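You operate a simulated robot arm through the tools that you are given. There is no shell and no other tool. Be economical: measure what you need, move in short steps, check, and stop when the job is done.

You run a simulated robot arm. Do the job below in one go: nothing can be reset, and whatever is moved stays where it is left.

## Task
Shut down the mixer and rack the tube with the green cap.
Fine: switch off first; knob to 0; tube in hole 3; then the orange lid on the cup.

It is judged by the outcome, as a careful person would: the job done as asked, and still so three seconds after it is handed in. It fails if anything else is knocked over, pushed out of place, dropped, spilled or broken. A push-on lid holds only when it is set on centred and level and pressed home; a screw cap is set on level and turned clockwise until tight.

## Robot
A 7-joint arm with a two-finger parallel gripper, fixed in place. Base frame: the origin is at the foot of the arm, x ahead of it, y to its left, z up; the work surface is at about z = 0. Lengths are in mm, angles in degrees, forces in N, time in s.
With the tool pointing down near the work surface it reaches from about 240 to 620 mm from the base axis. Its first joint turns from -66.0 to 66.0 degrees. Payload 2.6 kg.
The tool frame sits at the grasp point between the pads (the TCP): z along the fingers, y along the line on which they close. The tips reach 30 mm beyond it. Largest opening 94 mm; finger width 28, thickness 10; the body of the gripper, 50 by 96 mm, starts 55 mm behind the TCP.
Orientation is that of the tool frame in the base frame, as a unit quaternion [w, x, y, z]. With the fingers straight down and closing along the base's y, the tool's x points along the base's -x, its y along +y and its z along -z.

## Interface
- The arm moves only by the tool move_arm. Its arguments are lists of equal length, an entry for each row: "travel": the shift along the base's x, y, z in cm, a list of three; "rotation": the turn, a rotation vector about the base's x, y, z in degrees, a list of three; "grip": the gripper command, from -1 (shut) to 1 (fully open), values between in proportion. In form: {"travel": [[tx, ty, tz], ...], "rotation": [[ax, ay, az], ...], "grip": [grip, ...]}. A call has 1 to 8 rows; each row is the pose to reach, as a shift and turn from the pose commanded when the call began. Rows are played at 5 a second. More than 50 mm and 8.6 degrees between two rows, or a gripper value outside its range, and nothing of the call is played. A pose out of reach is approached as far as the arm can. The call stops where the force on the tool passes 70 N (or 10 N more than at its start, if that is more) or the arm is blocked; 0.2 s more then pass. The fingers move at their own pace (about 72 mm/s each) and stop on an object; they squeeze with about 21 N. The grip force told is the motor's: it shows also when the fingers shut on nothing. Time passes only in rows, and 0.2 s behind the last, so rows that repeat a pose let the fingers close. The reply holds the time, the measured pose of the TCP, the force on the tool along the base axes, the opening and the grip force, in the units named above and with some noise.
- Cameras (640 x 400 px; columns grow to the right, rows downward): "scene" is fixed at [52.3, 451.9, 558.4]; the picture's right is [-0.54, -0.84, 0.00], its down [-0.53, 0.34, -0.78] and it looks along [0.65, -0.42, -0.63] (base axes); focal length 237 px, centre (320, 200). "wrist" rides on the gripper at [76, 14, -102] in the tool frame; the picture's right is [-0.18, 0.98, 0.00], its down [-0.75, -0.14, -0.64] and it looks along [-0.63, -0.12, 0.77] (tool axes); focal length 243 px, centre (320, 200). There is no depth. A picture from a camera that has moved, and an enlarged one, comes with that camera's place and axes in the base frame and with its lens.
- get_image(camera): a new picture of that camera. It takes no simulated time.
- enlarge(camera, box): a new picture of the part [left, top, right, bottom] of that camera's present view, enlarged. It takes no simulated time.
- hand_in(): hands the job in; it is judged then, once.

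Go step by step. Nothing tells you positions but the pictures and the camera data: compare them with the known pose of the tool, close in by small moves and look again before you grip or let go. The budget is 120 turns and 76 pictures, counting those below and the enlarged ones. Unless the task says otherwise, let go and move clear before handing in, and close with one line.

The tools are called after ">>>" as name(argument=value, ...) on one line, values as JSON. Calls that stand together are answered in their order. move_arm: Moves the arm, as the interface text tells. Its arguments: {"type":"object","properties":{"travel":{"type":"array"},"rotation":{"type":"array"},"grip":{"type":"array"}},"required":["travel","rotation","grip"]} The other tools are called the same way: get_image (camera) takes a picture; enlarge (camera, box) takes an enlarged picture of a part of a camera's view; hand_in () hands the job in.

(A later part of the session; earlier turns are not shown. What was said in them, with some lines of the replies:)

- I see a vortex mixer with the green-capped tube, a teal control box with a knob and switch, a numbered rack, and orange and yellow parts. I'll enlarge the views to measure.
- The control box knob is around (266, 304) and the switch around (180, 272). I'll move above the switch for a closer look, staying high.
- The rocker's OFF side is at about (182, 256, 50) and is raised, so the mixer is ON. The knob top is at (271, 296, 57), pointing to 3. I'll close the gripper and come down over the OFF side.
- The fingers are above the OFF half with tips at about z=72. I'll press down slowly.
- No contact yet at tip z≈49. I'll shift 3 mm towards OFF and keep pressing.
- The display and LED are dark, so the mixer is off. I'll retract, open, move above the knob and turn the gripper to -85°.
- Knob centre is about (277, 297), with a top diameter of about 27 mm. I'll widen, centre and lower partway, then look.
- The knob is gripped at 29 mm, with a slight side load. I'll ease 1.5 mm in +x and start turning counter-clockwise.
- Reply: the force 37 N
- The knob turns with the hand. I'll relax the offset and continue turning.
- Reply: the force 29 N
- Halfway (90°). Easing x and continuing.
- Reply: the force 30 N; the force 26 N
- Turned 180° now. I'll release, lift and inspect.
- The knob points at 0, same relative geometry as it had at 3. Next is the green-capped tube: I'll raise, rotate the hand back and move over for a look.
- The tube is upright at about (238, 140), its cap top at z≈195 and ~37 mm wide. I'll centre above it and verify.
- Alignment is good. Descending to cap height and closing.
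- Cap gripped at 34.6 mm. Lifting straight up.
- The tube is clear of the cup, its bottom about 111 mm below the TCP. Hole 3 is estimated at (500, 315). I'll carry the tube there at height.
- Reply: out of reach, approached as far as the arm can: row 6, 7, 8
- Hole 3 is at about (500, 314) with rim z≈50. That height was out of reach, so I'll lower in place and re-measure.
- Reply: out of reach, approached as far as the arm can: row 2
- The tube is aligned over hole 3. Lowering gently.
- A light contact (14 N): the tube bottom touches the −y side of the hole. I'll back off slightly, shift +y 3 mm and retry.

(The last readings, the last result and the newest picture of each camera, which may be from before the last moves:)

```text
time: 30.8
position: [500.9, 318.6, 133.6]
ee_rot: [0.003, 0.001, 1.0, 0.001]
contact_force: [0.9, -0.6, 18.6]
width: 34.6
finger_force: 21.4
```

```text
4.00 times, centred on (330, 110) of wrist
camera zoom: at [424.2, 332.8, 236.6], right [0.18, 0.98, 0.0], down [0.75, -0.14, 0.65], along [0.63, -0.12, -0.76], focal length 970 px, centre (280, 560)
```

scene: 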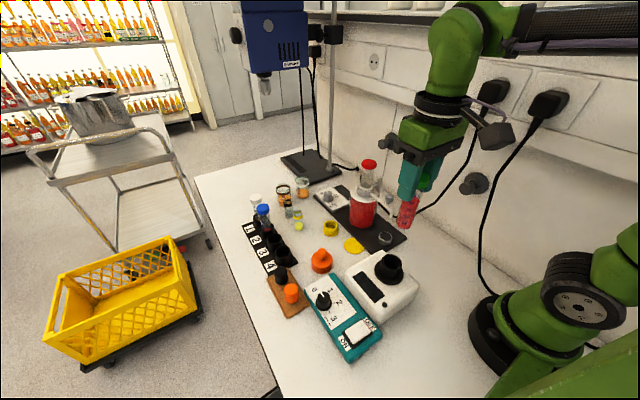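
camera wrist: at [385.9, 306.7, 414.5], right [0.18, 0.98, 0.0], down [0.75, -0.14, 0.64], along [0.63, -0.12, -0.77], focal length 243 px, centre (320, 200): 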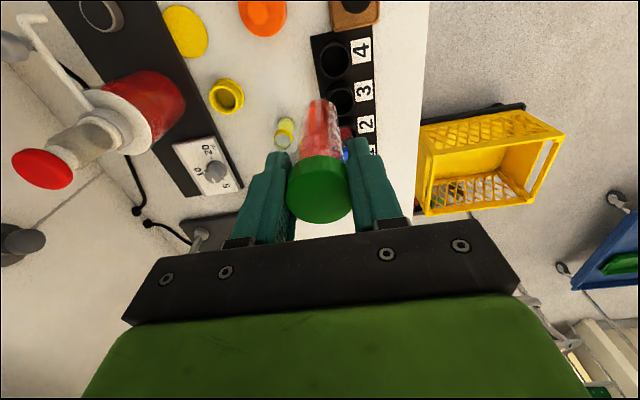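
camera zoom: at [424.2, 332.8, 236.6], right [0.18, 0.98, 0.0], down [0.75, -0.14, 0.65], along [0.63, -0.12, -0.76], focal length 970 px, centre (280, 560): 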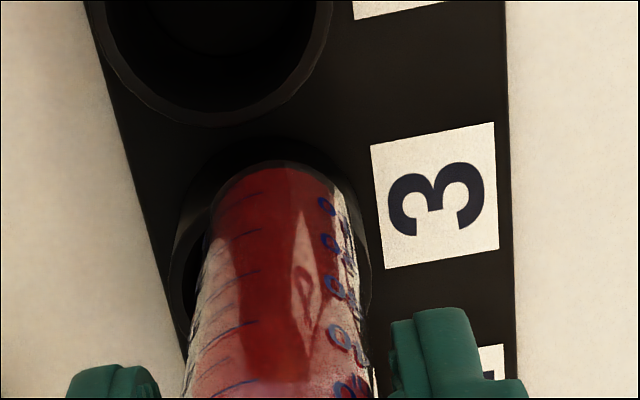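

It moved deeper. I'll recentre by 1.5 mm and keep lowering.

>>> move_arm(travel=[[0, -0.15, 0.2], [0, -0.15, -0.2], [0, -0.15, -0.6]], rotation=[[0, 0, 0], [0, 0, 0], [0, 0, 0]], grip=[-1, -1, -1])

>>> enlarge(camera="scene", box=[240, 190, 300, 270])

>>> enlarge(camera="wrist", box=[240, 60, 400, 230])

```text
time: 31.6
position: [501.2, 318.0, 133.1]
ee_rot: [0.005, 0.0, 1.0, 0.003]
contact_force: [-3.6, -1.1, 38.2]
width: 34.7
finger_force: 21.1
```

```text
5.00 times, centred on (270, 230) of scene
camera zoom: at [52.1, 451.8, 558.5], right [-0.54, -0.84, 0.0], down [-0.53, 0.34, -0.78], along [0.65, -0.42, -0.63], focal length 1186 px, centre (570, 50)
```

zoom: 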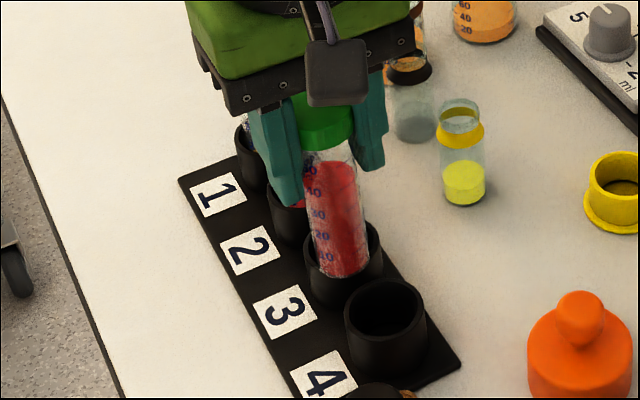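

```text
2.35 times, centred on (320, 145) of wrist
camera zoom: at [424.9, 331.5, 235.8], right [0.18, 0.98, 0.01], down [0.75, -0.15, 0.65], along [0.64, -0.11, -0.76], focal length 571 px, centre (320, 329)
```

zoom: 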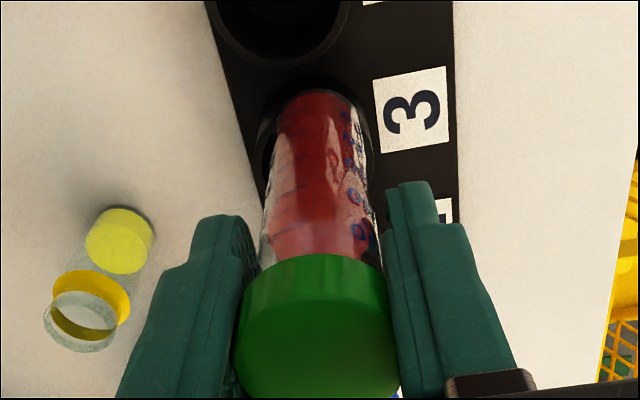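

The tube is resting on something, and the cap slipped up a little in the fingers, so it isn't entering. I'll lift 25 mm and re-measure carefully.

>>> move_arm(travel=[[0, 0, 1], [0, 0, 2.5], [0, 0, 2.5]], rotation=[[0, 0, 0], [0, 0, 0], [0, 0, 0]], grip=[-1, -1, -1])

>>> enlarge(camera="scene", box=[250, 200, 300, 275])

>>> enlarge(camera="wrist", box=[260, 30, 400, 150])

```text
time: 32.4
position: [499.0, 319.5, 150.7]
ee_rot: [0.0, 0.0, 1.0, -0.001]
contact_force: [0.2, 0.5, -0.8]
width: 34.6
finger_force: 21.2
```

```text
5.33 times, centred on (275, 238) of scene
camera zoom: at [52.3, 451.9, 558.4], right [-0.54, -0.84, 0.0], down [-0.53, 0.34, -0.78], along [0.65, -0.42, -0.63], focal length 1265 px, centre (560, 0)
```

zoom: 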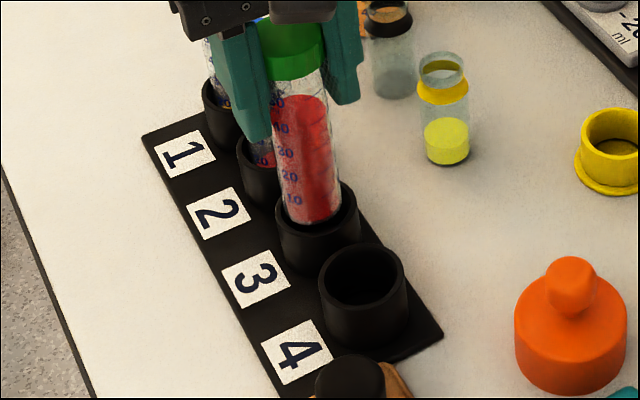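

```text
3.33 times, centred on (330, 90) of wrist
camera zoom: at [424.2, 333.0, 254.9], right [0.18, 0.98, 0.0], down [0.75, -0.14, 0.64], along [0.63, -0.12, -0.77], focal length 809 px, centre (287, 567)
```

zoom: 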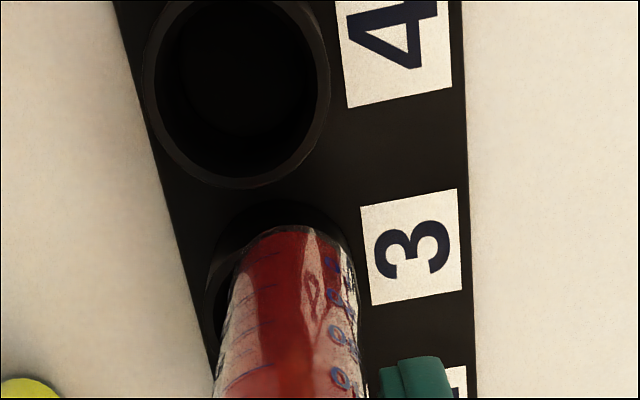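

Re-triangulated: hole 3 is at about (505, 315) with rim z≈36, and the tube bottom is ~99 mm below the TCP. The tube is off by about (+5, −4), so I'll correct and check.

>>> move_arm(travel=[[0.25, -0.2, 0], [0.5, -0.4, 0], [0.5, -0.4, 0]], rotation=[[0, 0, 0], [0, 0, 0], [0, 0, 0]], grip=[-1, -1, -1])

>>> enlarge(camera="scene", box=[250, 200, 300, 260])

>>> enlarge(camera="wrist", box=[270, 70, 370, 150])

```text
time: 33.2
position: [503.8, 313.6, 151.5]
ee_rot: [0.0, 0.0, 1.0, 0.0]
contact_force: [-1.0, -0.1, -0.2]
width: 34.6
finger_force: 20.4
```

```text
6.67 times, centred on (275, 230) of scene
camera zoom: at [52.3, 451.9, 558.4], right [-0.54, -0.84, 0.0], down [-0.53, 0.34, -0.78], along [0.65, -0.42, -0.63], focal length 1581 px, centre (620, 0)
```

zoom: 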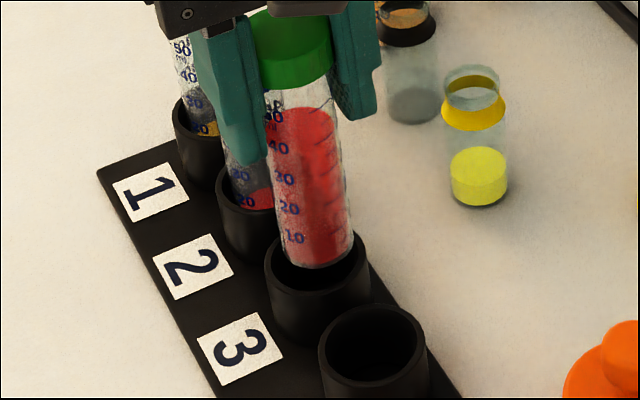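

```text
5.00 times, centred on (320, 110) of wrist
camera zoom: at [428.8, 327.8, 254.7], right [0.18, 0.98, 0.0], down [0.75, -0.14, 0.64], along [0.63, -0.12, -0.77], focal length 1213 px, centre (320, 650)
```

zoom: 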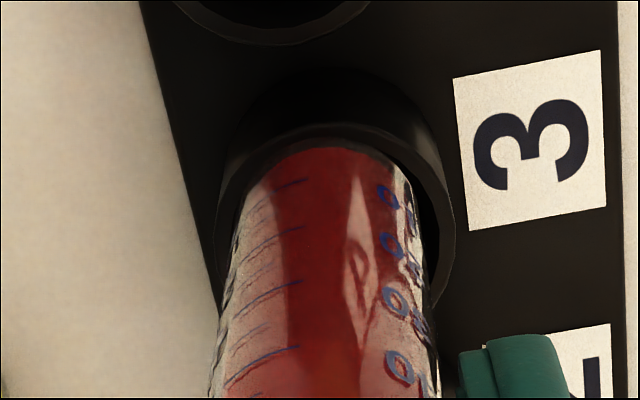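

Still about 5 mm short in x. Correcting and checking again.

>>> move_arm(travel=[[0.3, 0, 0], [0.5, 0, 0], [0.5, 0, -0.5], [0.5, 0, -0.5]], rotation=[[0, 0, 0], [0, 0, 0], [0, 0, 0], [0, 0, 0]], grip=[-1, -1, -1, -1])

>>> enlarge(camera="scene", box=[250, 200, 300, 260])

>>> enlarge(camera="wrist", box=[270, 70, 370, 150])

```text
time: 34.2
position: [509.0, 313.6, 146.3]
ee_rot: [0.0, 0.001, 1.0, 0.0]
contact_force: [0.2, 0.2, -0.2]
width: 34.6
finger_force: 20.9
```

```text
6.67 times, centred on (275, 230) of scene
camera zoom: at [52.3, 451.9, 558.4], right [-0.54, -0.84, 0.0], down [-0.53, 0.34, -0.78], along [0.65, -0.42, -0.63], focal length 1581 px, centre (620, 0)
```

zoom: 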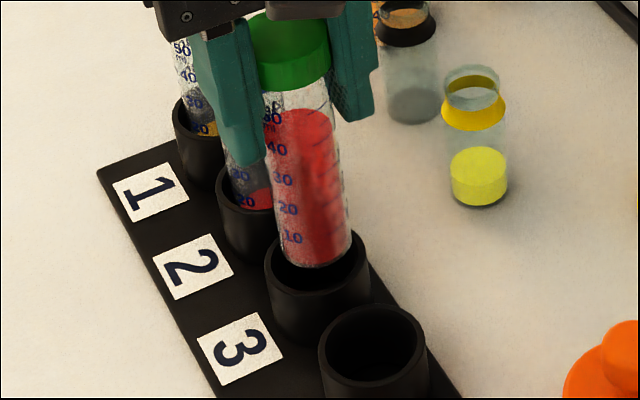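

```text
5.00 times, centred on (320, 110) of wrist
camera zoom: at [433.8, 327.0, 249.5], right [0.18, 0.98, 0.0], down [0.75, -0.14, 0.64], along [0.63, -0.12, -0.77], focal length 1213 px, centre (320, 650)
```

zoom: 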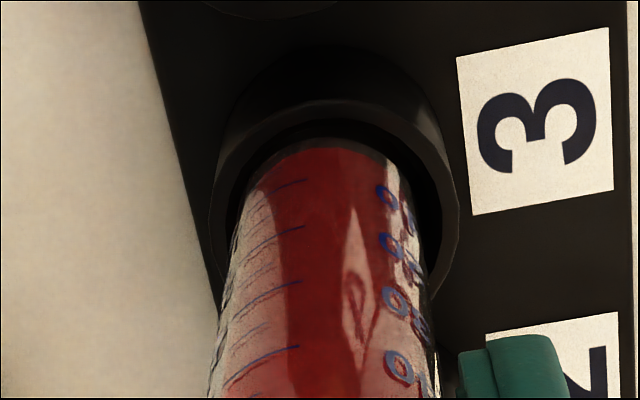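

>>> move_arm(travel=[[0.1, 0.05, -0.5], [0.1, 0.05, -1.0], [0.1, 0.05, -1.5], [0.1, 0.05, -2.0]], rotation=[[0, 0, 0], [0, 0, 0], [0, 0, 0], [0, 0, 0]], grip=[-1, -1, -1, -1])

>>> enlarge(camera="scene", box=[250, 200, 300, 260])

```text
time: 35.2
position: [512.4, 313.7, 126.7]
ee_rot: [0.002, 0.0, 1.0, -0.001]
contact_force: [3.3, -0.2, 1.1]
width: 34.6
finger_force: 21.1
```

```text
6.67 times, centred on (275, 230) of scene
camera zoom: at [52.3, 451.9, 558.4], right [-0.54, -0.84, 0.0], down [-0.53, 0.34, -0.78], along [0.65, -0.42, -0.63], focal length 1581 px, centre (620, 0)
```

zoom: 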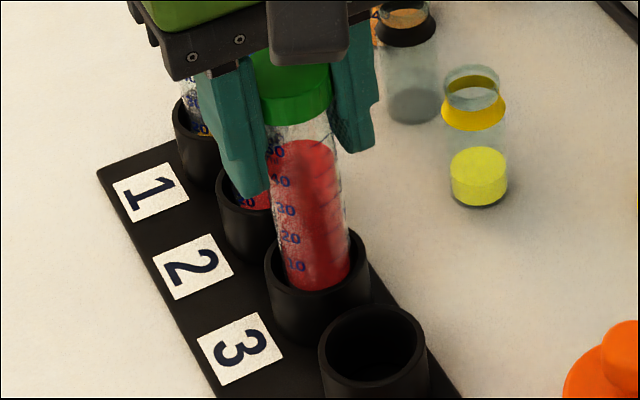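

It's entering freely now. Continuing down until it seats.

>>> move_arm(travel=[[0.1, 0, -0.5], [0.1, 0, -1.0], [0.1, 0, -1.5], [0.1, 0, -1.8], [0.1, 0, -2.1]], rotation=[[0, 0, 0], [0, 0, 0], [0, 0, 0], [0, 0, 0], [0, 0, 0]], grip=[-1, -1, -1, -1, -1])

>>> enlarge(camera="scene", box=[250, 200, 300, 260])

```text
time: 36.4
position: [511.8, 314.0, 105.5]
ee_rot: [0.0, 0.001, 1.0, 0.0]
contact_force: [2.7, -0.3, -0.1]
width: 34.4
finger_force: 21.1
```

```text
6.67 times, centred on (275, 230) of scene
camera zoom: at [52.3, 451.9, 558.4], right [-0.54, -0.84, 0.0], down [-0.53, 0.34, -0.78], along [0.65, -0.42, -0.63], focal length 1581 px, centre (620, 0)
```

zoom: 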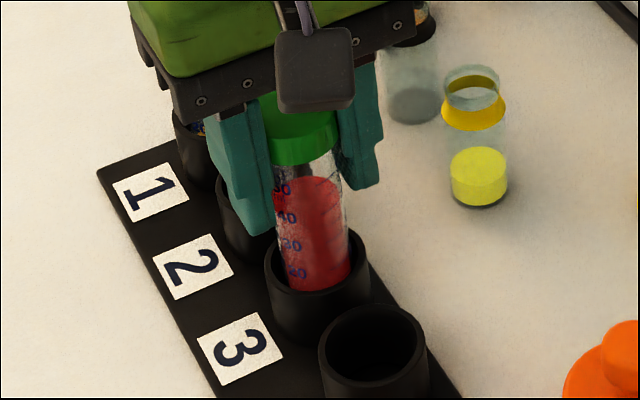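

>>> move_arm(travel=[[0, 0, -0.3], [0, 0, -0.6], [0, 0, -0.9]], rotation=[[0, 0, 0], [0, 0, 0], [0, 0, 0]], grip=[-1, -1, -1])

```text
time: 37.2
position: [512.0, 313.6, 99.9]
ee_rot: [0.001, 0.001, 1.0, 0.002]
contact_force: [-5.7, -1.8, 20.2]
width: 34.2
finger_force: 20.9
```

Floor contact: seated. I'll relieve the load, open moderately and lift clear.

>>> move_arm(travel=[[0, 0, 0.3], [0, 0, 0.3], [0, 0, 0.3], [0, 0, 3], [0, 0, 7], [0, 0, 11]], rotation=[[0, 0, 0], [0, 0, 0], [0, 0, 0], [0, 0, 0], [0, 0, 0], [0, 0, 0]], grip=[-1, 0.2, 0.2, 0.2, 0.2, 0.2])

>>> enlarge(camera="scene", box=[230, 170, 330, 290])

```text
time: 38.6
position: [502.7, 315.6, 201.6]
ee_rot: [-0.001, 0.0, 1.0, -0.001]
contact_force: [0.4, -0.1, 0.1]
width: 56.4
finger_force: 0.1
out of reach, approached as far as the arm can: row 6
```

```text
3.33 times, centred on (280, 230) of scene
camera zoom: at [52.4, 451.9, 558.4], right [-0.54, -0.84, 0.0], down [-0.53, 0.34, -0.78], along [0.65, -0.42, -0.63], focal length 790 px, centre (453, 100)
```

zoom: 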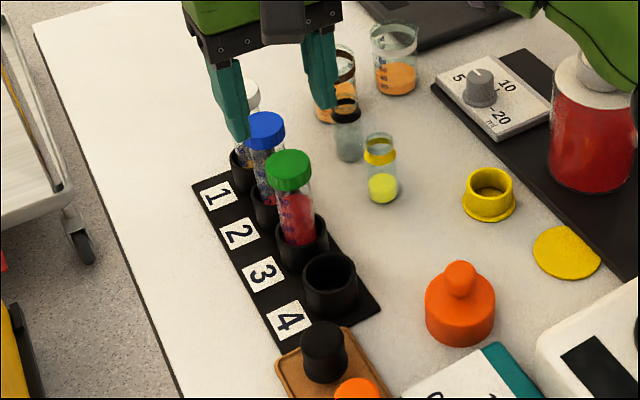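

The tube is racked in hole 3, matching its neighbours. Now the orange knobbed lid near (376, 236); I'll move above it to inspect.

>>> move_arm(travel=[[-3, -2, 1], [-6.5, -4, 1], [-10, -6.3, 1], [-12.7, -8, 1], [-12.7, -8, 1]], rotation=[[0, 0, 0], [0, 0, 0], [0, 0, 0], [0, 0, 0], [0, 0, 0]], grip=[0.2, 0.2, 0.2, 0.5, 0.5])

>>> get_image(camera="wrist")

>>> enlarge(camera="scene", box=[270, 230, 430, 320])

```text
time: 39.8
position: [481.6, 310.3, 256.5]
ee_rot: [-0.001, 0.001, 1.0, -0.001]
contact_force: [-0.4, -0.6, -0.4]
width: 70.6
finger_force: 0.0
out of reach, approached as far as the arm can: row 1, 2, 3, 4, 5
```

```text
22 pictures are left
camera wrist: at [405.7, 324.0, 359.7], right [0.18, 0.98, 0.0], down [0.75, -0.14, 0.64], along [0.63, -0.12, -0.77], focal length 243 px, centre (320, 200)
```

wrist: 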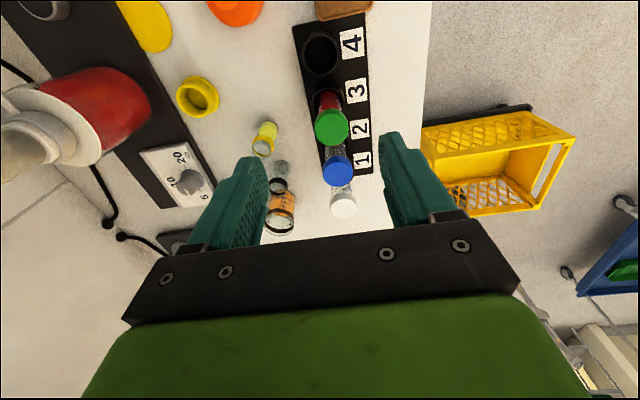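

```text
4.00 times, centred on (350, 275) of scene
camera zoom: at [52.3, 451.9, 558.4], right [-0.54, -0.84, 0.0], down [-0.53, 0.34, -0.78], along [0.65, -0.42, -0.63], focal length 948 px, centre (200, -100)
```

zoom: 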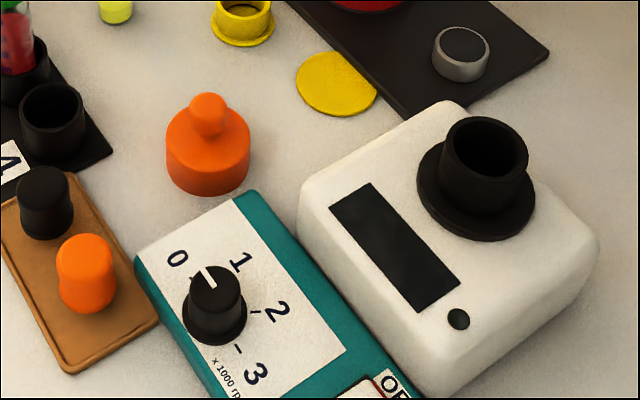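

The lid (~55 mm) matches the mixer cup (~49 mm outer). Moving from the clamped pose to above the lid.

>>> move_arm(travel=[[-3, -2, 0], [-6, -4, -1], [-9, -6, -3], [-10.5, -7.4, -6], [-10.5, -7.4, -6]], rotation=[[0, 0, 0], [0, 0, 0], [0, 0, 0], [0, 0, 0], [0, 0, 0]], grip=[0.5, 0.5, 0.5, 0.5, 0.5])

>>> get_image(camera="wrist")

```text
time: 41.0
position: [491.1, 302.9, 244.0]
ee_rot: [0.0, 0.0, 1.0, 0.0]
contact_force: [0.0, -0.1, -0.6]
width: 70.8
finger_force: 0.1
out of reach, approached as far as the arm can: row 1, 2, 3, 4, 5
```

```text
20 pictures are left
camera wrist: at [416.6, 316.3, 347.5], right [0.18, 0.98, 0.0], down [0.75, -0.14, 0.64], along [0.63, -0.12, -0.77], focal length 243 px, centre (320, 200)
```

wrist: 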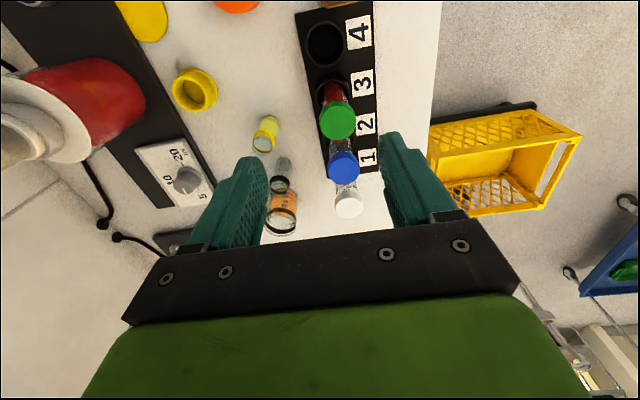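

Odd: the arm is near its reach limit at this height. I'll lower first, then retract.

>>> move_arm(travel=[[0, 0, -2], [0, 0, -4], [-2, 0, -4], [-4, 0, -4]], rotation=[[0, 0, 0], [0, 0, 0], [0, 0, 0], [0, 0, 0]], grip=[0.5, 0.5, 0.5, 0.5])

```text
time: 42.0
position: [486.4, 325.7, 217.4]
ee_rot: [0.0, -0.001, 1.0, 0.0]
contact_force: [-0.2, -0.4, -0.5]
width: 70.8
finger_force: 0.1
out of reach, approached as far as the arm can: row 1, 2, 3, 4
```

>>> move_arm(travel=[[0, 0, -1], [0, 0, -2], [0, 0, -3], [0, 0, -4], [0, 0, -4], [0, 0, -4]], rotation=[[0, 0, 0], [0, 0, 0], [0, 0, 0], [0, 0, 0], [0, 0, 0], [0, 0, 0]], grip=[0.5, 0.5, 0.5, 0.5, 0.5, 0.5])

>>> get_image(camera="scene")

```text
time: 43.4
position: [497.6, 330.7, 184.0]
ee_rot: [0.0, 0.0, 1.0, 0.001]
contact_force: [0.6, 0.7, -0.9]
width: 70.6
finger_force: 0.1
out of reach, approached as far as the arm can: row 1, 2, 3, 4, 5, 6
```

```text
19 pictures are left
```

scene: 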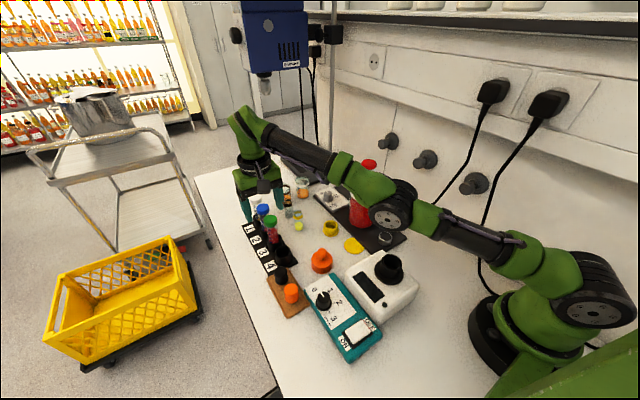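

The arm is stretched and hardly bends when asked to retract. I'll try a combined sideways/inward move at this safe height and read the pose.

>>> move_arm(travel=[[-1, -2, 0], [-2, -4, 0], [-3, -6, 0], [-4, -8, 0], [-5, -10, 0], [-5, -10, 0]], rotation=[[0, 0, 0], [0, 0, 0], [0, 0, 0], [0, 0, 0], [0, 0, 0], [0, 0, 0]], grip=[0.5, 0.5, 0.5, 0.5, 0.5, 0.5])

```text
time: 44.8
position: [518.9, 281.2, 208.7]
ee_rot: [0.001, 0.001, 1.0, 0.0]
contact_force: [0.7, 0.1, -0.6]
width: 70.6
finger_force: 0.0
out of reach, approached as far as the arm can: row 1, 2, 3, 4, 5, 6
```

The elbow seems to be flexed onto its limit side. I'll raise and push outward to straighten the arm, then come down in the clear area by the beakers, which should flex it correctly.

>>> move_arm(travel=[[2, -1.5, 3], [4, -3, 6], [6, -4.5, 9], [8, -6, 12], [8, -6, 12]], rotation=[[0, 0, 0], [0, 0, 0], [0, 0, 0], [0, 0, 0], [0, 0, 0]], grip=[0.5, 0.5, 0.5, 0.5, 0.5])

>>> move_arm(travel=[[4, 1, -2.5], [6, 2, -5], [6, 2, -7.5], [6, 2, -10], [6, 2, -12], [6, 2, -12]], rotation=[[0, 0, 0], [0, 0, 0], [0, 0, 0], [0, 0, 0], [0, 0, 0], [0, 0, 0]], grip=[0.5, 0.5, 0.5, 0.5, 0.5, 0.5])

```text
time: 46.0
position: [515.8, 210.6, 292.8]
ee_rot: [0.0, 0.0, 1.0, 0.0]
contact_force: [0.1, -0.1, 0.0]
width: 70.4
finger_force: 0.0
out of reach, approached as far as the arm can: row 1, 2, 3, 4, 5
```

```text
time: 47.4
position: [553.0, 242.3, 172.8]
ee_rot: [0.001, 0.0, 1.0, 0.001]
contact_force: [0.2, -0.4, 0.0]
width: 70.4
finger_force: 0.0
out of reach, approached as far as the arm can: row 1, 2, 3, 4, 5, 6
```

>>> move_arm(travel=[[-1, -0.5, -1], [-2, -1, -1.5], [-3, -1.5, -2], [-4, -2, -2], [-4, -2, -2]], rotation=[[0, 0, 0], [0, 0, 0], [0, 0, 0], [0, 0, 0], [0, 0, 0]], grip=[0.5, 0.5, 0.5, 0.5, 0.5])

```text
time: 48.6
position: [553.6, 239.5, 160.1]
ee_rot: [-0.001, 0.0, 1.0, 0.0]
contact_force: [-0.2, 0.7, -0.1]
width: 70.6
finger_force: 0.0
out of reach, approached as far as the arm can: row 1, 2, 3, 4, 5
```

>>> enlarge(camera="scene", box=[200, 60, 640, 340])

```text
1.43 times, centred on (420, 200) of scene
camera zoom: at [52.3, 451.9, 558.4], right [-0.54, -0.84, 0.0], down [-0.53, 0.34, -0.78], along [0.65, -0.42, -0.63], focal length 339 px, centre (177, 200)
```

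zoom: 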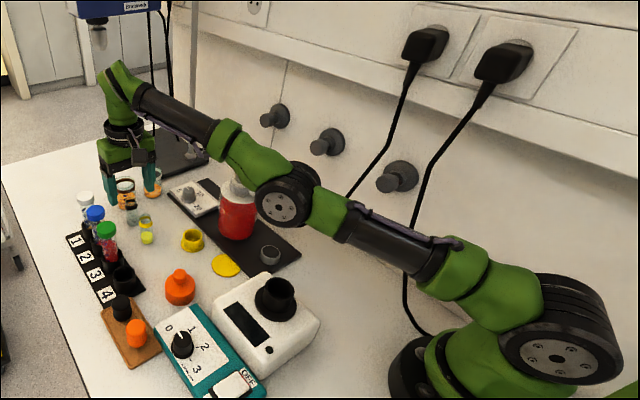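

The arm is dead straight. I'll raise it, then drop in large downward steps with slight retraction so the elbow flexes the right way.

>>> move_arm(travel=[[0, 0, 4], [0, 0, 8], [0, 0, 12], [0, 0, 15], [0, 0, 15]], rotation=[[0, 0, 0], [0, 0, 0], [0, 0, 0], [0, 0, 0], [0, 0, 0]], grip=[0.5, 0.5, 0.5, 0.5, 0.5])

>>> move_arm(travel=[[0, 0, -5], [0, 0, -10], [-1, -0.5, -11], [-2, -1, -11], [-3, -1.5, -11]], rotation=[[0, 0, 0], [0, 0, 0], [0, 0, 0], [0, 0, 0], [0, 0, 0]], grip=[0.5, 0.5, 0.5, 0.5, 0.5])

```text
time: 49.8
position: [502.5, 220.4, 289.4]
ee_rot: [-0.001, 0.002, 1.0, -0.001]
contact_force: [0.6, -0.5, -1.1]
width: 70.5
finger_force: 0.2
out of reach, approached as far as the arm can: row 1, 2, 3, 4, 5
```

```text
time: 51.0
position: [473.2, 210.2, 182.2]
ee_rot: [0.0, -0.001, 1.0, -0.001]
contact_force: [-0.4, 0.6, -0.7]
width: 70.5
finger_force: 0.1
```

Free again. Now moving above the lid.

>>> move_arm(travel=[[-3, 1, 0.5], [-6, 2, 1], [-9, 2.6, 1.8], [-9.7, 2.6, 1.8], [-9.7, 2.6, 1.8]], rotation=[[0, 0, 0], [0, 0, 0], [0, 0, 0], [0, 0, 0], [0, 0, 0]], grip=[0.5, 0.5, 0.5, 0.5, 0.5])

>>> get_image(camera="wrist")

>>> enlarge(camera="scene", box=[280, 210, 360, 290])

```text
time: 52.2
position: [378.1, 236.4, 200.1]
ee_rot: [0.0, 0.0, 1.0, 0.0]
contact_force: [-0.2, -0.3, 1.1]
width: 70.5
finger_force: 0.0
```

```text
17 pictures are left
camera wrist: at [301.6, 250.7, 302.7], right [0.18, 0.98, 0.0], down [0.75, -0.14, 0.64], along [0.63, -0.12, -0.77], focal length 243 px, centre (320, 200)
```

wrist: 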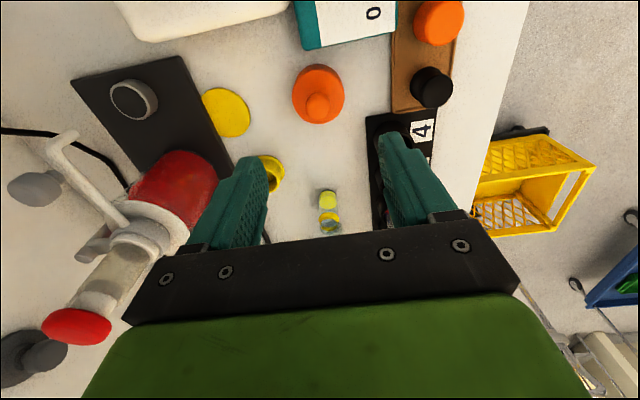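

```text
5.00 times, centred on (320, 250) of scene
camera zoom: at [52.3, 451.9, 558.4], right [-0.54, -0.84, 0.0], down [-0.53, 0.34, -0.78], along [0.65, -0.42, -0.63], focal length 1186 px, centre (320, -50)
```

zoom: 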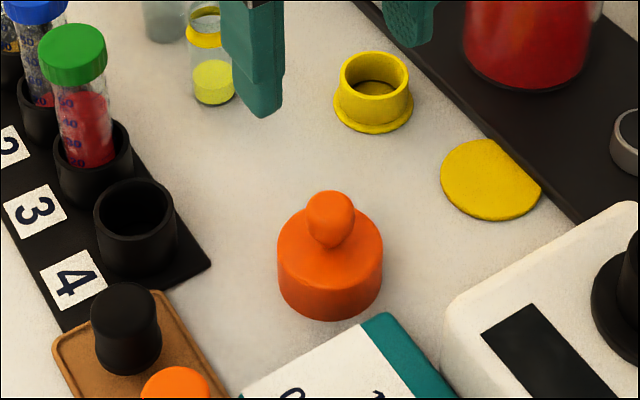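

The lid knob is at about (381, 233), top z≈64. I'll centre and descend partway, then check.

>>> move_arm(travel=[[0.3, -0.3, -3], [0.3, -0.3, -6], [0.3, -0.3, -9.5], [0.3, -0.3, -9.5]], rotation=[[0, 0, 0], [0, 0, 0], [0, 0, 0], [0, 0, 0]], grip=[0.3, 0.3, 0.3, 0.3])

>>> get_image(camera="wrist")

>>> enlarge(camera="scene", box=[280, 220, 360, 290])

```text
time: 53.2
position: [381.3, 234.1, 103.6]
ee_rot: [0.0, 0.001, 1.0, 0.0]
contact_force: [0.1, -0.2, 0.6]
width: 61.2
finger_force: 0.1
```

```text
15 pictures are left
camera wrist: at [305.1, 248.2, 205.7], right [0.18, 0.98, 0.0], down [0.75, -0.14, 0.64], along [0.63, -0.12, -0.77], focal length 243 px, centre (320, 200)
```

wrist: 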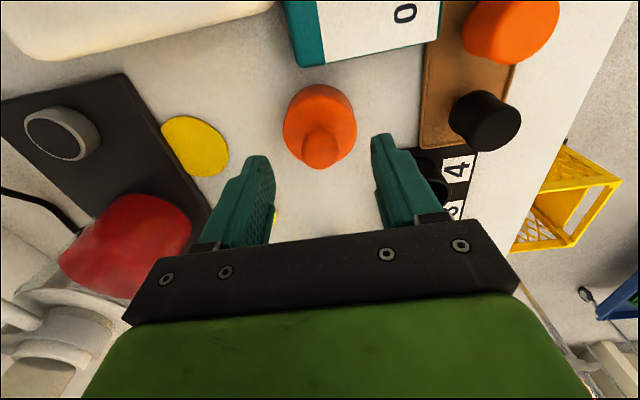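

```text
5.71 times, centred on (320, 255) of scene
camera zoom: at [52.3, 451.9, 558.4], right [-0.54, -0.84, 0.0], down [-0.53, 0.34, -0.78], along [0.65, -0.42, -0.63], focal length 1355 px, centre (320, -114)
```

zoom: 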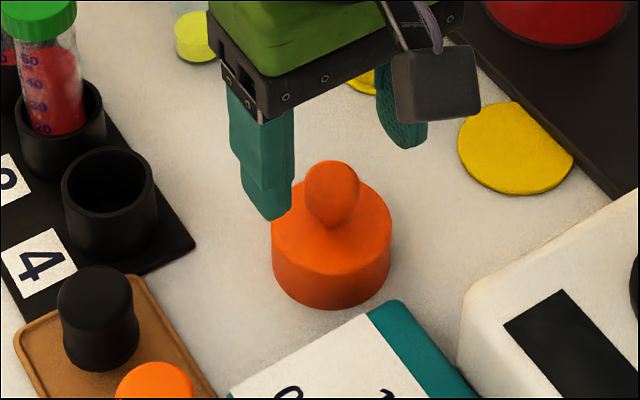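

>>> move_arm(travel=[[0, 0, -1.5], [0, 0, -3.0], [0, 0, -3.0], [0, 0, -3.0], [0, 0, -3.0]], rotation=[[0, 0, 0], [0, 0, 0], [0, 0, 0], [0, 0, 0], [0, 0, 0]], grip=[0.3, 0.3, -0.2, -1, -1])

>>> enlarge(camera="scene", box=[280, 220, 360, 290])

```text
time: 54.4
position: [379.5, 233.4, 72.6]
ee_rot: [0.001, 0.0, 1.0, 0.0]
contact_force: [-0.3, 0.1, 0.3]
width: 24.7
finger_force: 20.9
```

```text
5.71 times, centred on (320, 255) of scene
camera zoom: at [52.3, 451.9, 558.4], right [-0.54, -0.84, 0.0], down [-0.53, 0.34, -0.78], along [0.65, -0.42, -0.63], focal length 1355 px, centre (320, -114)
```

zoom: 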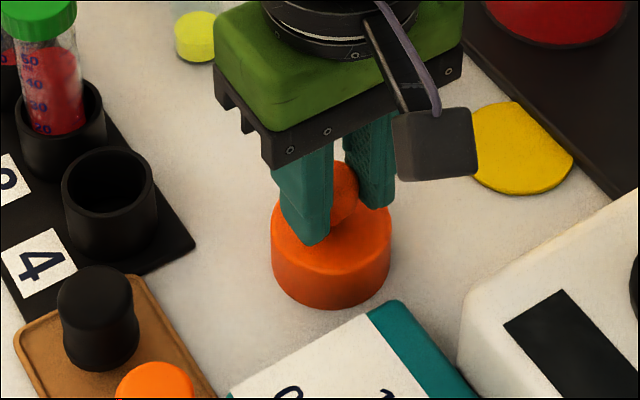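

Gripped at 24.7 mm. Lifting slowly.

>>> move_arm(travel=[[0, 0, 1], [0, 0, 3], [0, 0, 6], [0, 0, 9], [0, 0, 12], [0, 0, 15], [0, 0, 15.5]], rotation=[[0, 0, 0], [0, 0, 0], [0, 0, 0], [0, 0, 0], [0, 0, 0], [0, 0, 0], [0, 0, 0]], grip=[-1, -1, -1, -1, -1, -1, -1])

>>> enlarge(camera="scene", box=[290, 140, 430, 310])

```text
time: 56.0
position: [379.0, 233.3, 230.6]
ee_rot: [0.0, 0.0, 1.0, 0.0]
contact_force: [0.2, 1.1, -0.7]
width: 24.8
finger_force: 20.4
```

```text
2.35 times, centred on (360, 225) of scene
camera zoom: at [52.3, 451.9, 558.4], right [-0.54, -0.84, 0.0], down [-0.53, 0.34, -0.78], along [0.65, -0.42, -0.63], focal length 558 px, centre (226, 141)
```

zoom: 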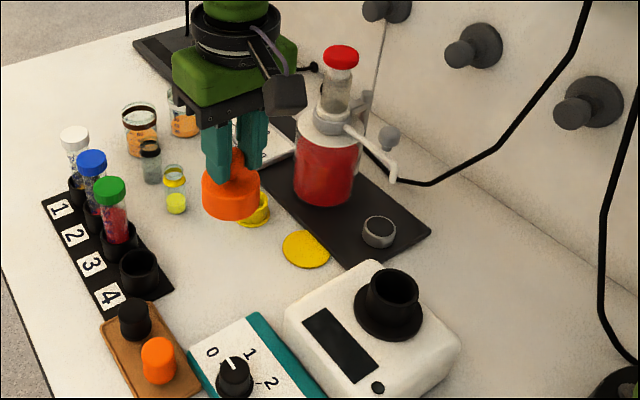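

The lid is held level. I'll move next to the mixer cup, stopping ~35 mm short in +x so the wrist camera can see the rim.

>>> move_arm(travel=[[-2.6, -2.3, 0], [-5.2, -4.6, 0.5], [-7.8, -7, 0.5], [-10.4, -9.3, 0.5], [-10.4, -9.3, 0.5]], rotation=[[0, 0, 0], [0, 0, 0], [0, 0, 0], [0, 0, 0], [0, 0, 0]], grip=[-1, -1, -1, -1, -1])

>>> enlarge(camera="wrist", box=[240, 20, 400, 220])

>>> enlarge(camera="scene", box=[340, 190, 440, 310])

```text
time: 57.2
position: [274.0, 139.1, 233.7]
ee_rot: [0.0, 0.0, 1.0, 0.0]
contact_force: [-0.6, -0.1, -0.4]
width: 24.6
finger_force: 20.9
```

```text
2.00 times, centred on (320, 120) of wrist
camera zoom: at [199.8, 153.6, 337.8], right [0.18, 0.98, 0.0], down [0.75, -0.14, 0.64], along [0.63, -0.12, -0.77], focal length 485 px, centre (320, 360)
```

zoom: 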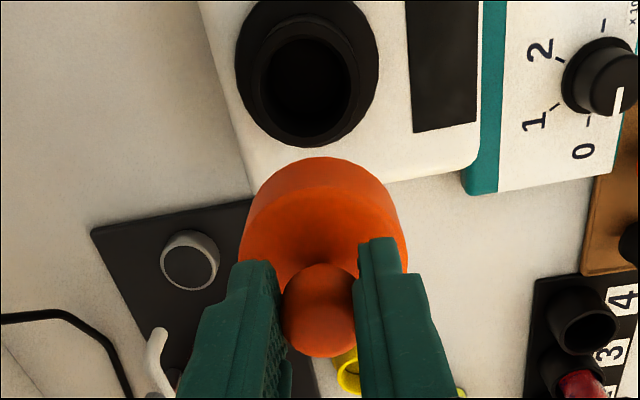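

```text
3.33 times, centred on (390, 250) of scene
camera zoom: at [52.3, 451.9, 558.4], right [-0.54, -0.84, 0.0], down [-0.53, 0.34, -0.78], along [0.65, -0.42, -0.63], focal length 790 px, centre (87, 33)
```

zoom: 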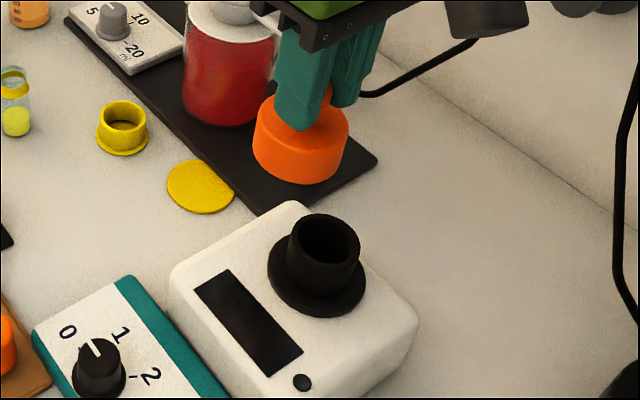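

Cup rim centre is about (241.5, 138.5), z≈110. I'll bring the lid above it, with its bottom ~15 mm over the rim, and compare in both views.

>>> move_arm(travel=[[-1.8, 0, 0], [-3.5, -0.05, 0], [-3.5, -0.05, -1.8], [-3.5, -0.05, -3.6], [-3.5, -0.05, -3.6]], rotation=[[0, 0, 0], [0, 0, 0], [0, 0, 0], [0, 0, 0], [0, 0, 0]], grip=[-1, -1, -1, -1, -1])

>>> enlarge(camera="scene", box=[350, 215, 430, 295])

>>> enlarge(camera="wrist", box=[260, 60, 380, 180])

```text
time: 58.4
position: [242.1, 140.3, 197.1]
ee_rot: [0.0, 0.001, 1.0, 0.0]
contact_force: [-0.9, -0.3, 0.5]
width: 24.9
finger_force: 20.9
```

```text
5.00 times, centred on (390, 255) of scene
camera zoom: at [52.3, 451.9, 558.4], right [-0.54, -0.84, 0.0], down [-0.53, 0.34, -0.78], along [0.65, -0.42, -0.63], focal length 1186 px, centre (-30, -75)
```

zoom: 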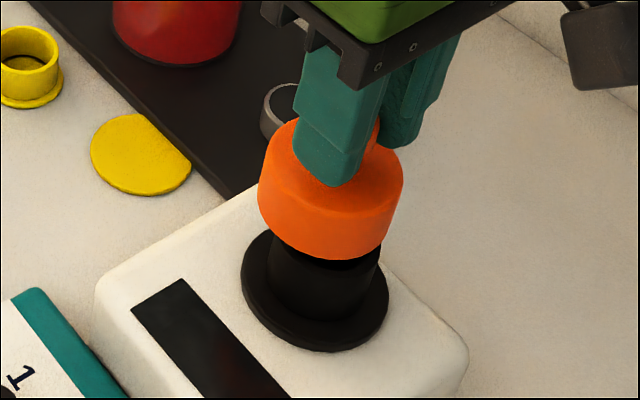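

```text
3.33 times, centred on (320, 120) of wrist
camera zoom: at [166.3, 154.3, 300.5], right [0.19, 0.98, 0.0], down [0.75, -0.14, 0.64], along [0.63, -0.12, -0.77], focal length 809 px, centre (320, 467)
```

zoom: 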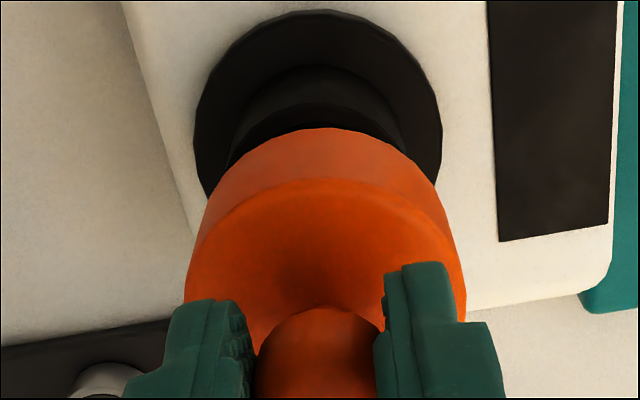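

Both views say the lid is about 4–5 mm too far in +x and ~1 mm in +y. Correcting and lowering a little before checking again.

>>> move_arm(travel=[[-0.45, -0.1, 0], [-0.45, -0.1, -0.6], [-0.45, -0.1, -1.0], [-0.45, -0.1, -1.0]], rotation=[[0, 0, 0], [0, 0, 0], [0, 0, 0], [0, 0, 0]], grip=[-1, -1, -1, -1])

>>> enlarge(camera="scene", box=[350, 215, 430, 295])

>>> enlarge(camera="wrist", box=[260, 60, 380, 180])

```text
time: 59.4
position: [236.3, 139.2, 188.1]
ee_rot: [0.0, 0.0, 1.0, 0.0]
contact_force: [-0.4, 0.8, -1.1]
width: 24.5
finger_force: 20.4
```

```text
5.00 times, centred on (390, 255) of scene
camera zoom: at [52.3, 451.9, 558.4], right [-0.54, -0.84, 0.0], down [-0.53, 0.34, -0.78], along [0.65, -0.42, -0.63], focal length 1186 px, centre (-30, -75)
```

zoom: 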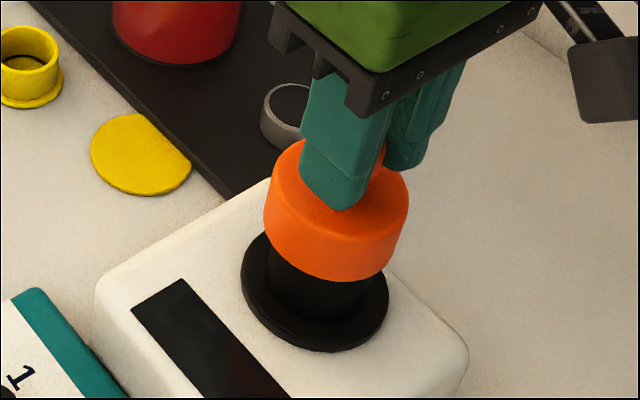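

```text
3.33 times, centred on (320, 120) of wrist
camera zoom: at [160.7, 153.8, 291.0], right [0.18, 0.98, 0.0], down [0.75, -0.14, 0.64], along [0.63, -0.12, -0.77], focal length 809 px, centre (320, 467)
```

zoom: 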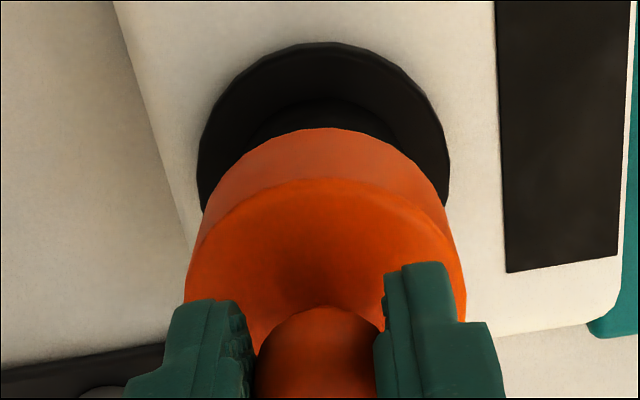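

Alignment now agrees within about 1–2 mm in both views. A small trim, then lowering gently to feel the contact.

>>> move_arm(travel=[[0.1, 0.05, -0.2], [0.1, 0.05, -0.5], [0.1, 0.05, -0.8], [0.1, 0.05, -1.0]], rotation=[[0, 0, 0], [0, 0, 0], [0, 0, 0], [0, 0, 0]], grip=[-1, -1, -1, -1])

```text
time: 60.4
position: [236.5, 141.3, 177.6]
ee_rot: [-0.001, 0.0, 1.0, 0.0]
contact_force: [-2.7, 0.0, 1.1]
width: 24.6
finger_force: 21.2
```

>>> move_arm(travel=[[0, 0, -0.2], [0, 0, -0.4], [0, 0, -0.6]], rotation=[[0, 0, 0], [0, 0, 0], [0, 0, 0]], grip=[-1, -1, -1])

>>> enlarge(camera="scene", box=[350, 215, 430, 295])

```text
time: 61.2
position: [236.7, 140.0, 172.4]
ee_rot: [-0.001, 0.0, 1.0, 0.001]
contact_force: [-8.8, -1.4, 2.5]
width: 24.7
finger_force: 21.7
```

```text
5.00 times, centred on (390, 255) of scene
camera zoom: at [52.3, 451.9, 558.4], right [-0.54, -0.84, 0.0], down [-0.53, 0.34, -0.78], along [0.65, -0.42, -0.63], focal length 1186 px, centre (-30, -75)
```

zoom: 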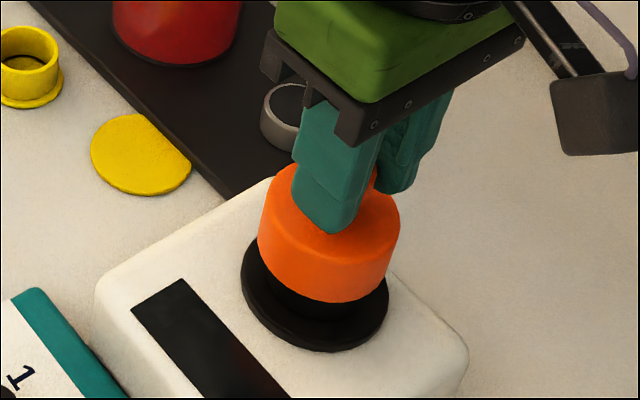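

The lid is passing over the cup rim; a sideways −9 N suggests easing 1.5 mm in −x. Continuing down.

>>> move_arm(travel=[[-0.15, 0, 0], [-0.2, 0, -0.2], [-0.2, 0, -0.5], [-0.2, 0, -0.8]], rotation=[[0, 0, 0], [0, 0, 0], [0, 0, 0], [0, 0, 0]], grip=[-1, -1, -1, -1])

```text
time: 62.2
position: [236.4, 140.3, 164.3]
ee_rot: [0.001, 0.0, 1.0, 0.0]
contact_force: [-0.2, 0.5, -0.1]
width: 24.6
finger_force: 21.3
```

>>> move_arm(travel=[[0, 0, -0.3], [0, 0, -0.6], [0, 0, -0.9], [0, 0, -1.2]], rotation=[[0, 0, 0], [0, 0, 0], [0, 0, 0], [0, 0, 0]], grip=[-1, -1, -1, -1])

```text
time: 63.2
position: [234.8, 139.8, 151.5]
ee_rot: [0.002, 0.0, 1.0, 0.001]
contact_force: [1.9, -2.4, 14.3]
width: 24.8
finger_force: 20.9
```

>>> enlarge(camera="scene", box=[350, 215, 430, 295])

>>> move_arm(travel=[[0, 0, -0.2], [0, 0, -0.4], [0, 0, -0.5]], rotation=[[0, 0, 0], [0, 0, 0], [0, 0, 0]], grip=[-1, -1, -1])

```text
5.00 times, centred on (390, 255) of scene
camera zoom: at [52.3, 451.9, 558.4], right [-0.54, -0.84, 0.0], down [-0.53, 0.34, -0.78], along [0.65, -0.42, -0.63], focal length 1186 px, centre (-30, -75)
```

zoom: 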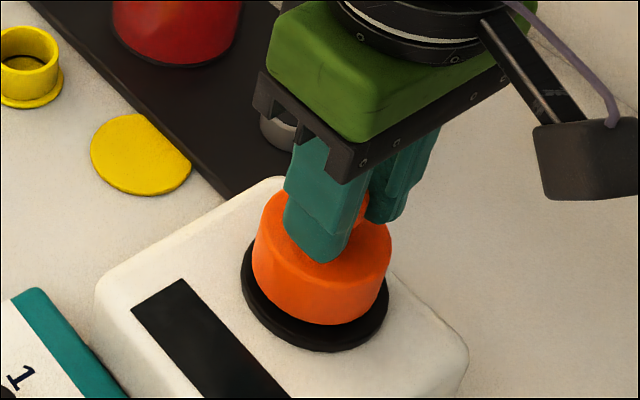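

```text
time: 63.8
position: [236.2, 142.2, 151.4]
ee_rot: [0.002, 0.003, 1.0, 0.0]
contact_force: [-4.8, -4.6, 12.2]
width: 24.6
finger_force: 20.9
stopped in row 3: the force on the tool passed its limit (the readings are from after the stop); the commanded pose is now the measured one
```

The lid is bottomed: the press force passed the limit with no further travel. Releasing and lifting to inspect.

>>> move_arm(travel=[[0, 0, 0], [0, 0, 0], [0, 0, 2], [0, 0, 5], [0, 0, 8]], rotation=[[0, 0, 0], [0, 0, 0], [0, 0, 0], [0, 0, 0], [0, 0, 0]], grip=[0, 0.2, 0.2, 0.2, 0.2])

>>> enlarge(camera="scene", box=[340, 205, 430, 295])

```text
time: 65.0
position: [238.9, 140.8, 231.4]
ee_rot: [0.002, 0.002, 1.0, 0.001]
contact_force: [0.1, -0.1, -0.1]
width: 56.5
finger_force: 0.1
```

```text
4.44 times, centred on (385, 250) of scene
camera zoom: at [52.3, 451.9, 558.4], right [-0.54, -0.84, 0.0], down [-0.53, 0.34, -0.78], along [0.65, -0.42, -0.63], focal length 1054 px, centre (31, -22)
```

zoom: 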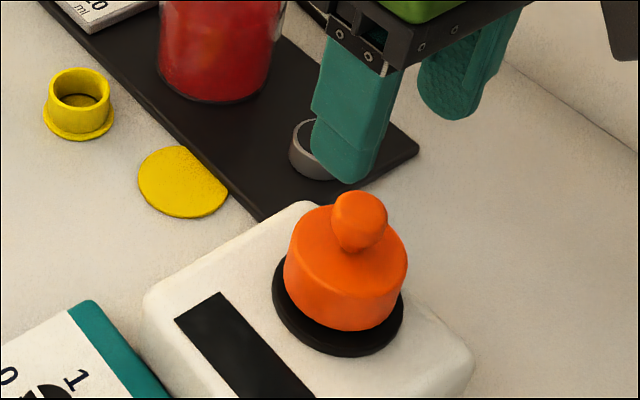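

The lid sits level on the cup, near its flange. For certainty I'll press on the knob's top, centred, with closed fingers.

>>> move_arm(travel=[[0.35, -0.2, 0], [0.35, -0.2, 0], [0.35, -0.2, -2], [0.35, -0.2, -4], [0.35, -0.2, -4.8], [0.35, -0.2, -5.1]], rotation=[[0, 0, 0], [0, 0, 0], [0, 0, 0], [0, 0, 0], [0, 0, 0], [0, 0, 0]], grip=[-1, -1, -1, -1, -1, -1])

>>> move_arm(travel=[[0, 0, -0.3], [0, 0, -0.6], [0, 0, -0.9], [0, 0, -1.2], [0, 0, -1.5], [0, 0, -1.8]], rotation=[[0, 0, 0], [0, 0, 0], [0, 0, 0], [0, 0, 0], [0, 0, 0], [0, 0, 0]], grip=[-1, -1, -1, -1, -1, -1])

```text
time: 66.4
position: [239.4, 140.6, 179.3]
ee_rot: [0.002, 0.003, 1.0, 0.002]
contact_force: [-0.1, 0.1, -0.8]
width: 0.0
finger_force: 21.1
```

```text
time: 67.1
position: [240.2, 141.5, 176.0]
ee_rot: [0.004, 0.005, 1.0, 0.003]
contact_force: [-4.1, -2.2, 11.7]
width: 0.1
finger_force: 21.3
stopped in row 3: the force on the tool passed its limit (the readings are from after the stop); the commanded pose is now the measured one
```

Firm stop with no give: the lid is home. Lifting clear and taking a final check.

>>> move_arm(travel=[[0, 0, 2], [0, 0, 6], [0, 0, 10], [2, 0, 13], [2, 0, 13]], rotation=[[0, 0, 0], [0, 0, 0], [0, 0, 0], [0, 0, 0], [0, 0, 0]], grip=[-1, -1, -1, -1, -1])

>>> enlarge(camera="scene", box=[240, 170, 440, 370])

>>> get_image(camera="wrist")

```text
time: 68.3
position: [262.3, 142.2, 307.3]
ee_rot: [0.004, 0.004, 1.0, 0.002]
contact_force: [-0.5, -0.4, -0.3]
width: 0.1
finger_force: 20.9
```

```text
2.00 times, centred on (340, 270) of scene
camera zoom: at [52.3, 451.9, 558.4], right [-0.54, -0.84, 0.0], down [-0.53, 0.34, -0.78], along [0.65, -0.42, -0.63], focal length 474 px, centre (280, 60)
```

zoom: 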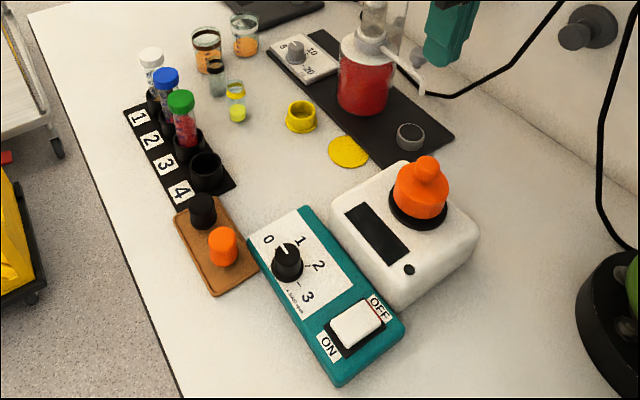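

```text
1 pictures are left
camera wrist: at [185.1, 156.1, 409.8], right [0.19, 0.98, 0.01], down [0.75, -0.15, 0.65], along [0.64, -0.12, -0.76], focal length 243 px, centre (320, 200)
```

wrist: 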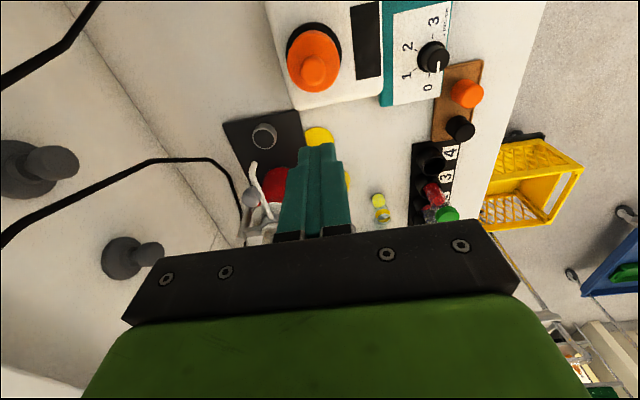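

>>> enlarge(camera="scene", box=[335, 240, 425, 350])

```text
3.64 times, centred on (380, 295) of scene
camera zoom: at [52.3, 451.9, 558.4], right [-0.54, -0.84, 0.0], down [-0.53, 0.34, -0.78], along [0.65, -0.42, -0.63], focal length 862 px, centre (102, -146)
```

zoom: 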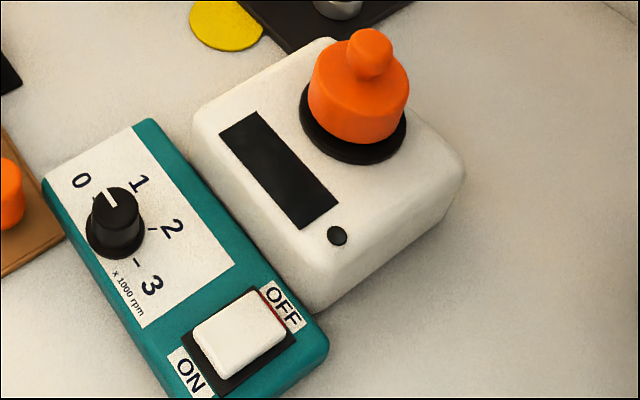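

The mixer's display and LED are dark, the knob points at 0, the tube stands in hole 3 and the lid sits on the cup. The gripper is clear, so I'm handing in.

>>> hand_in()

```text
The job is handed in.
```

The job is handed in: mixer switched off first, knob at 0, green-capped tube in hole 3, and the orange knobbed lid pressed onto the mixer cup, which I took to be the cup you meant.
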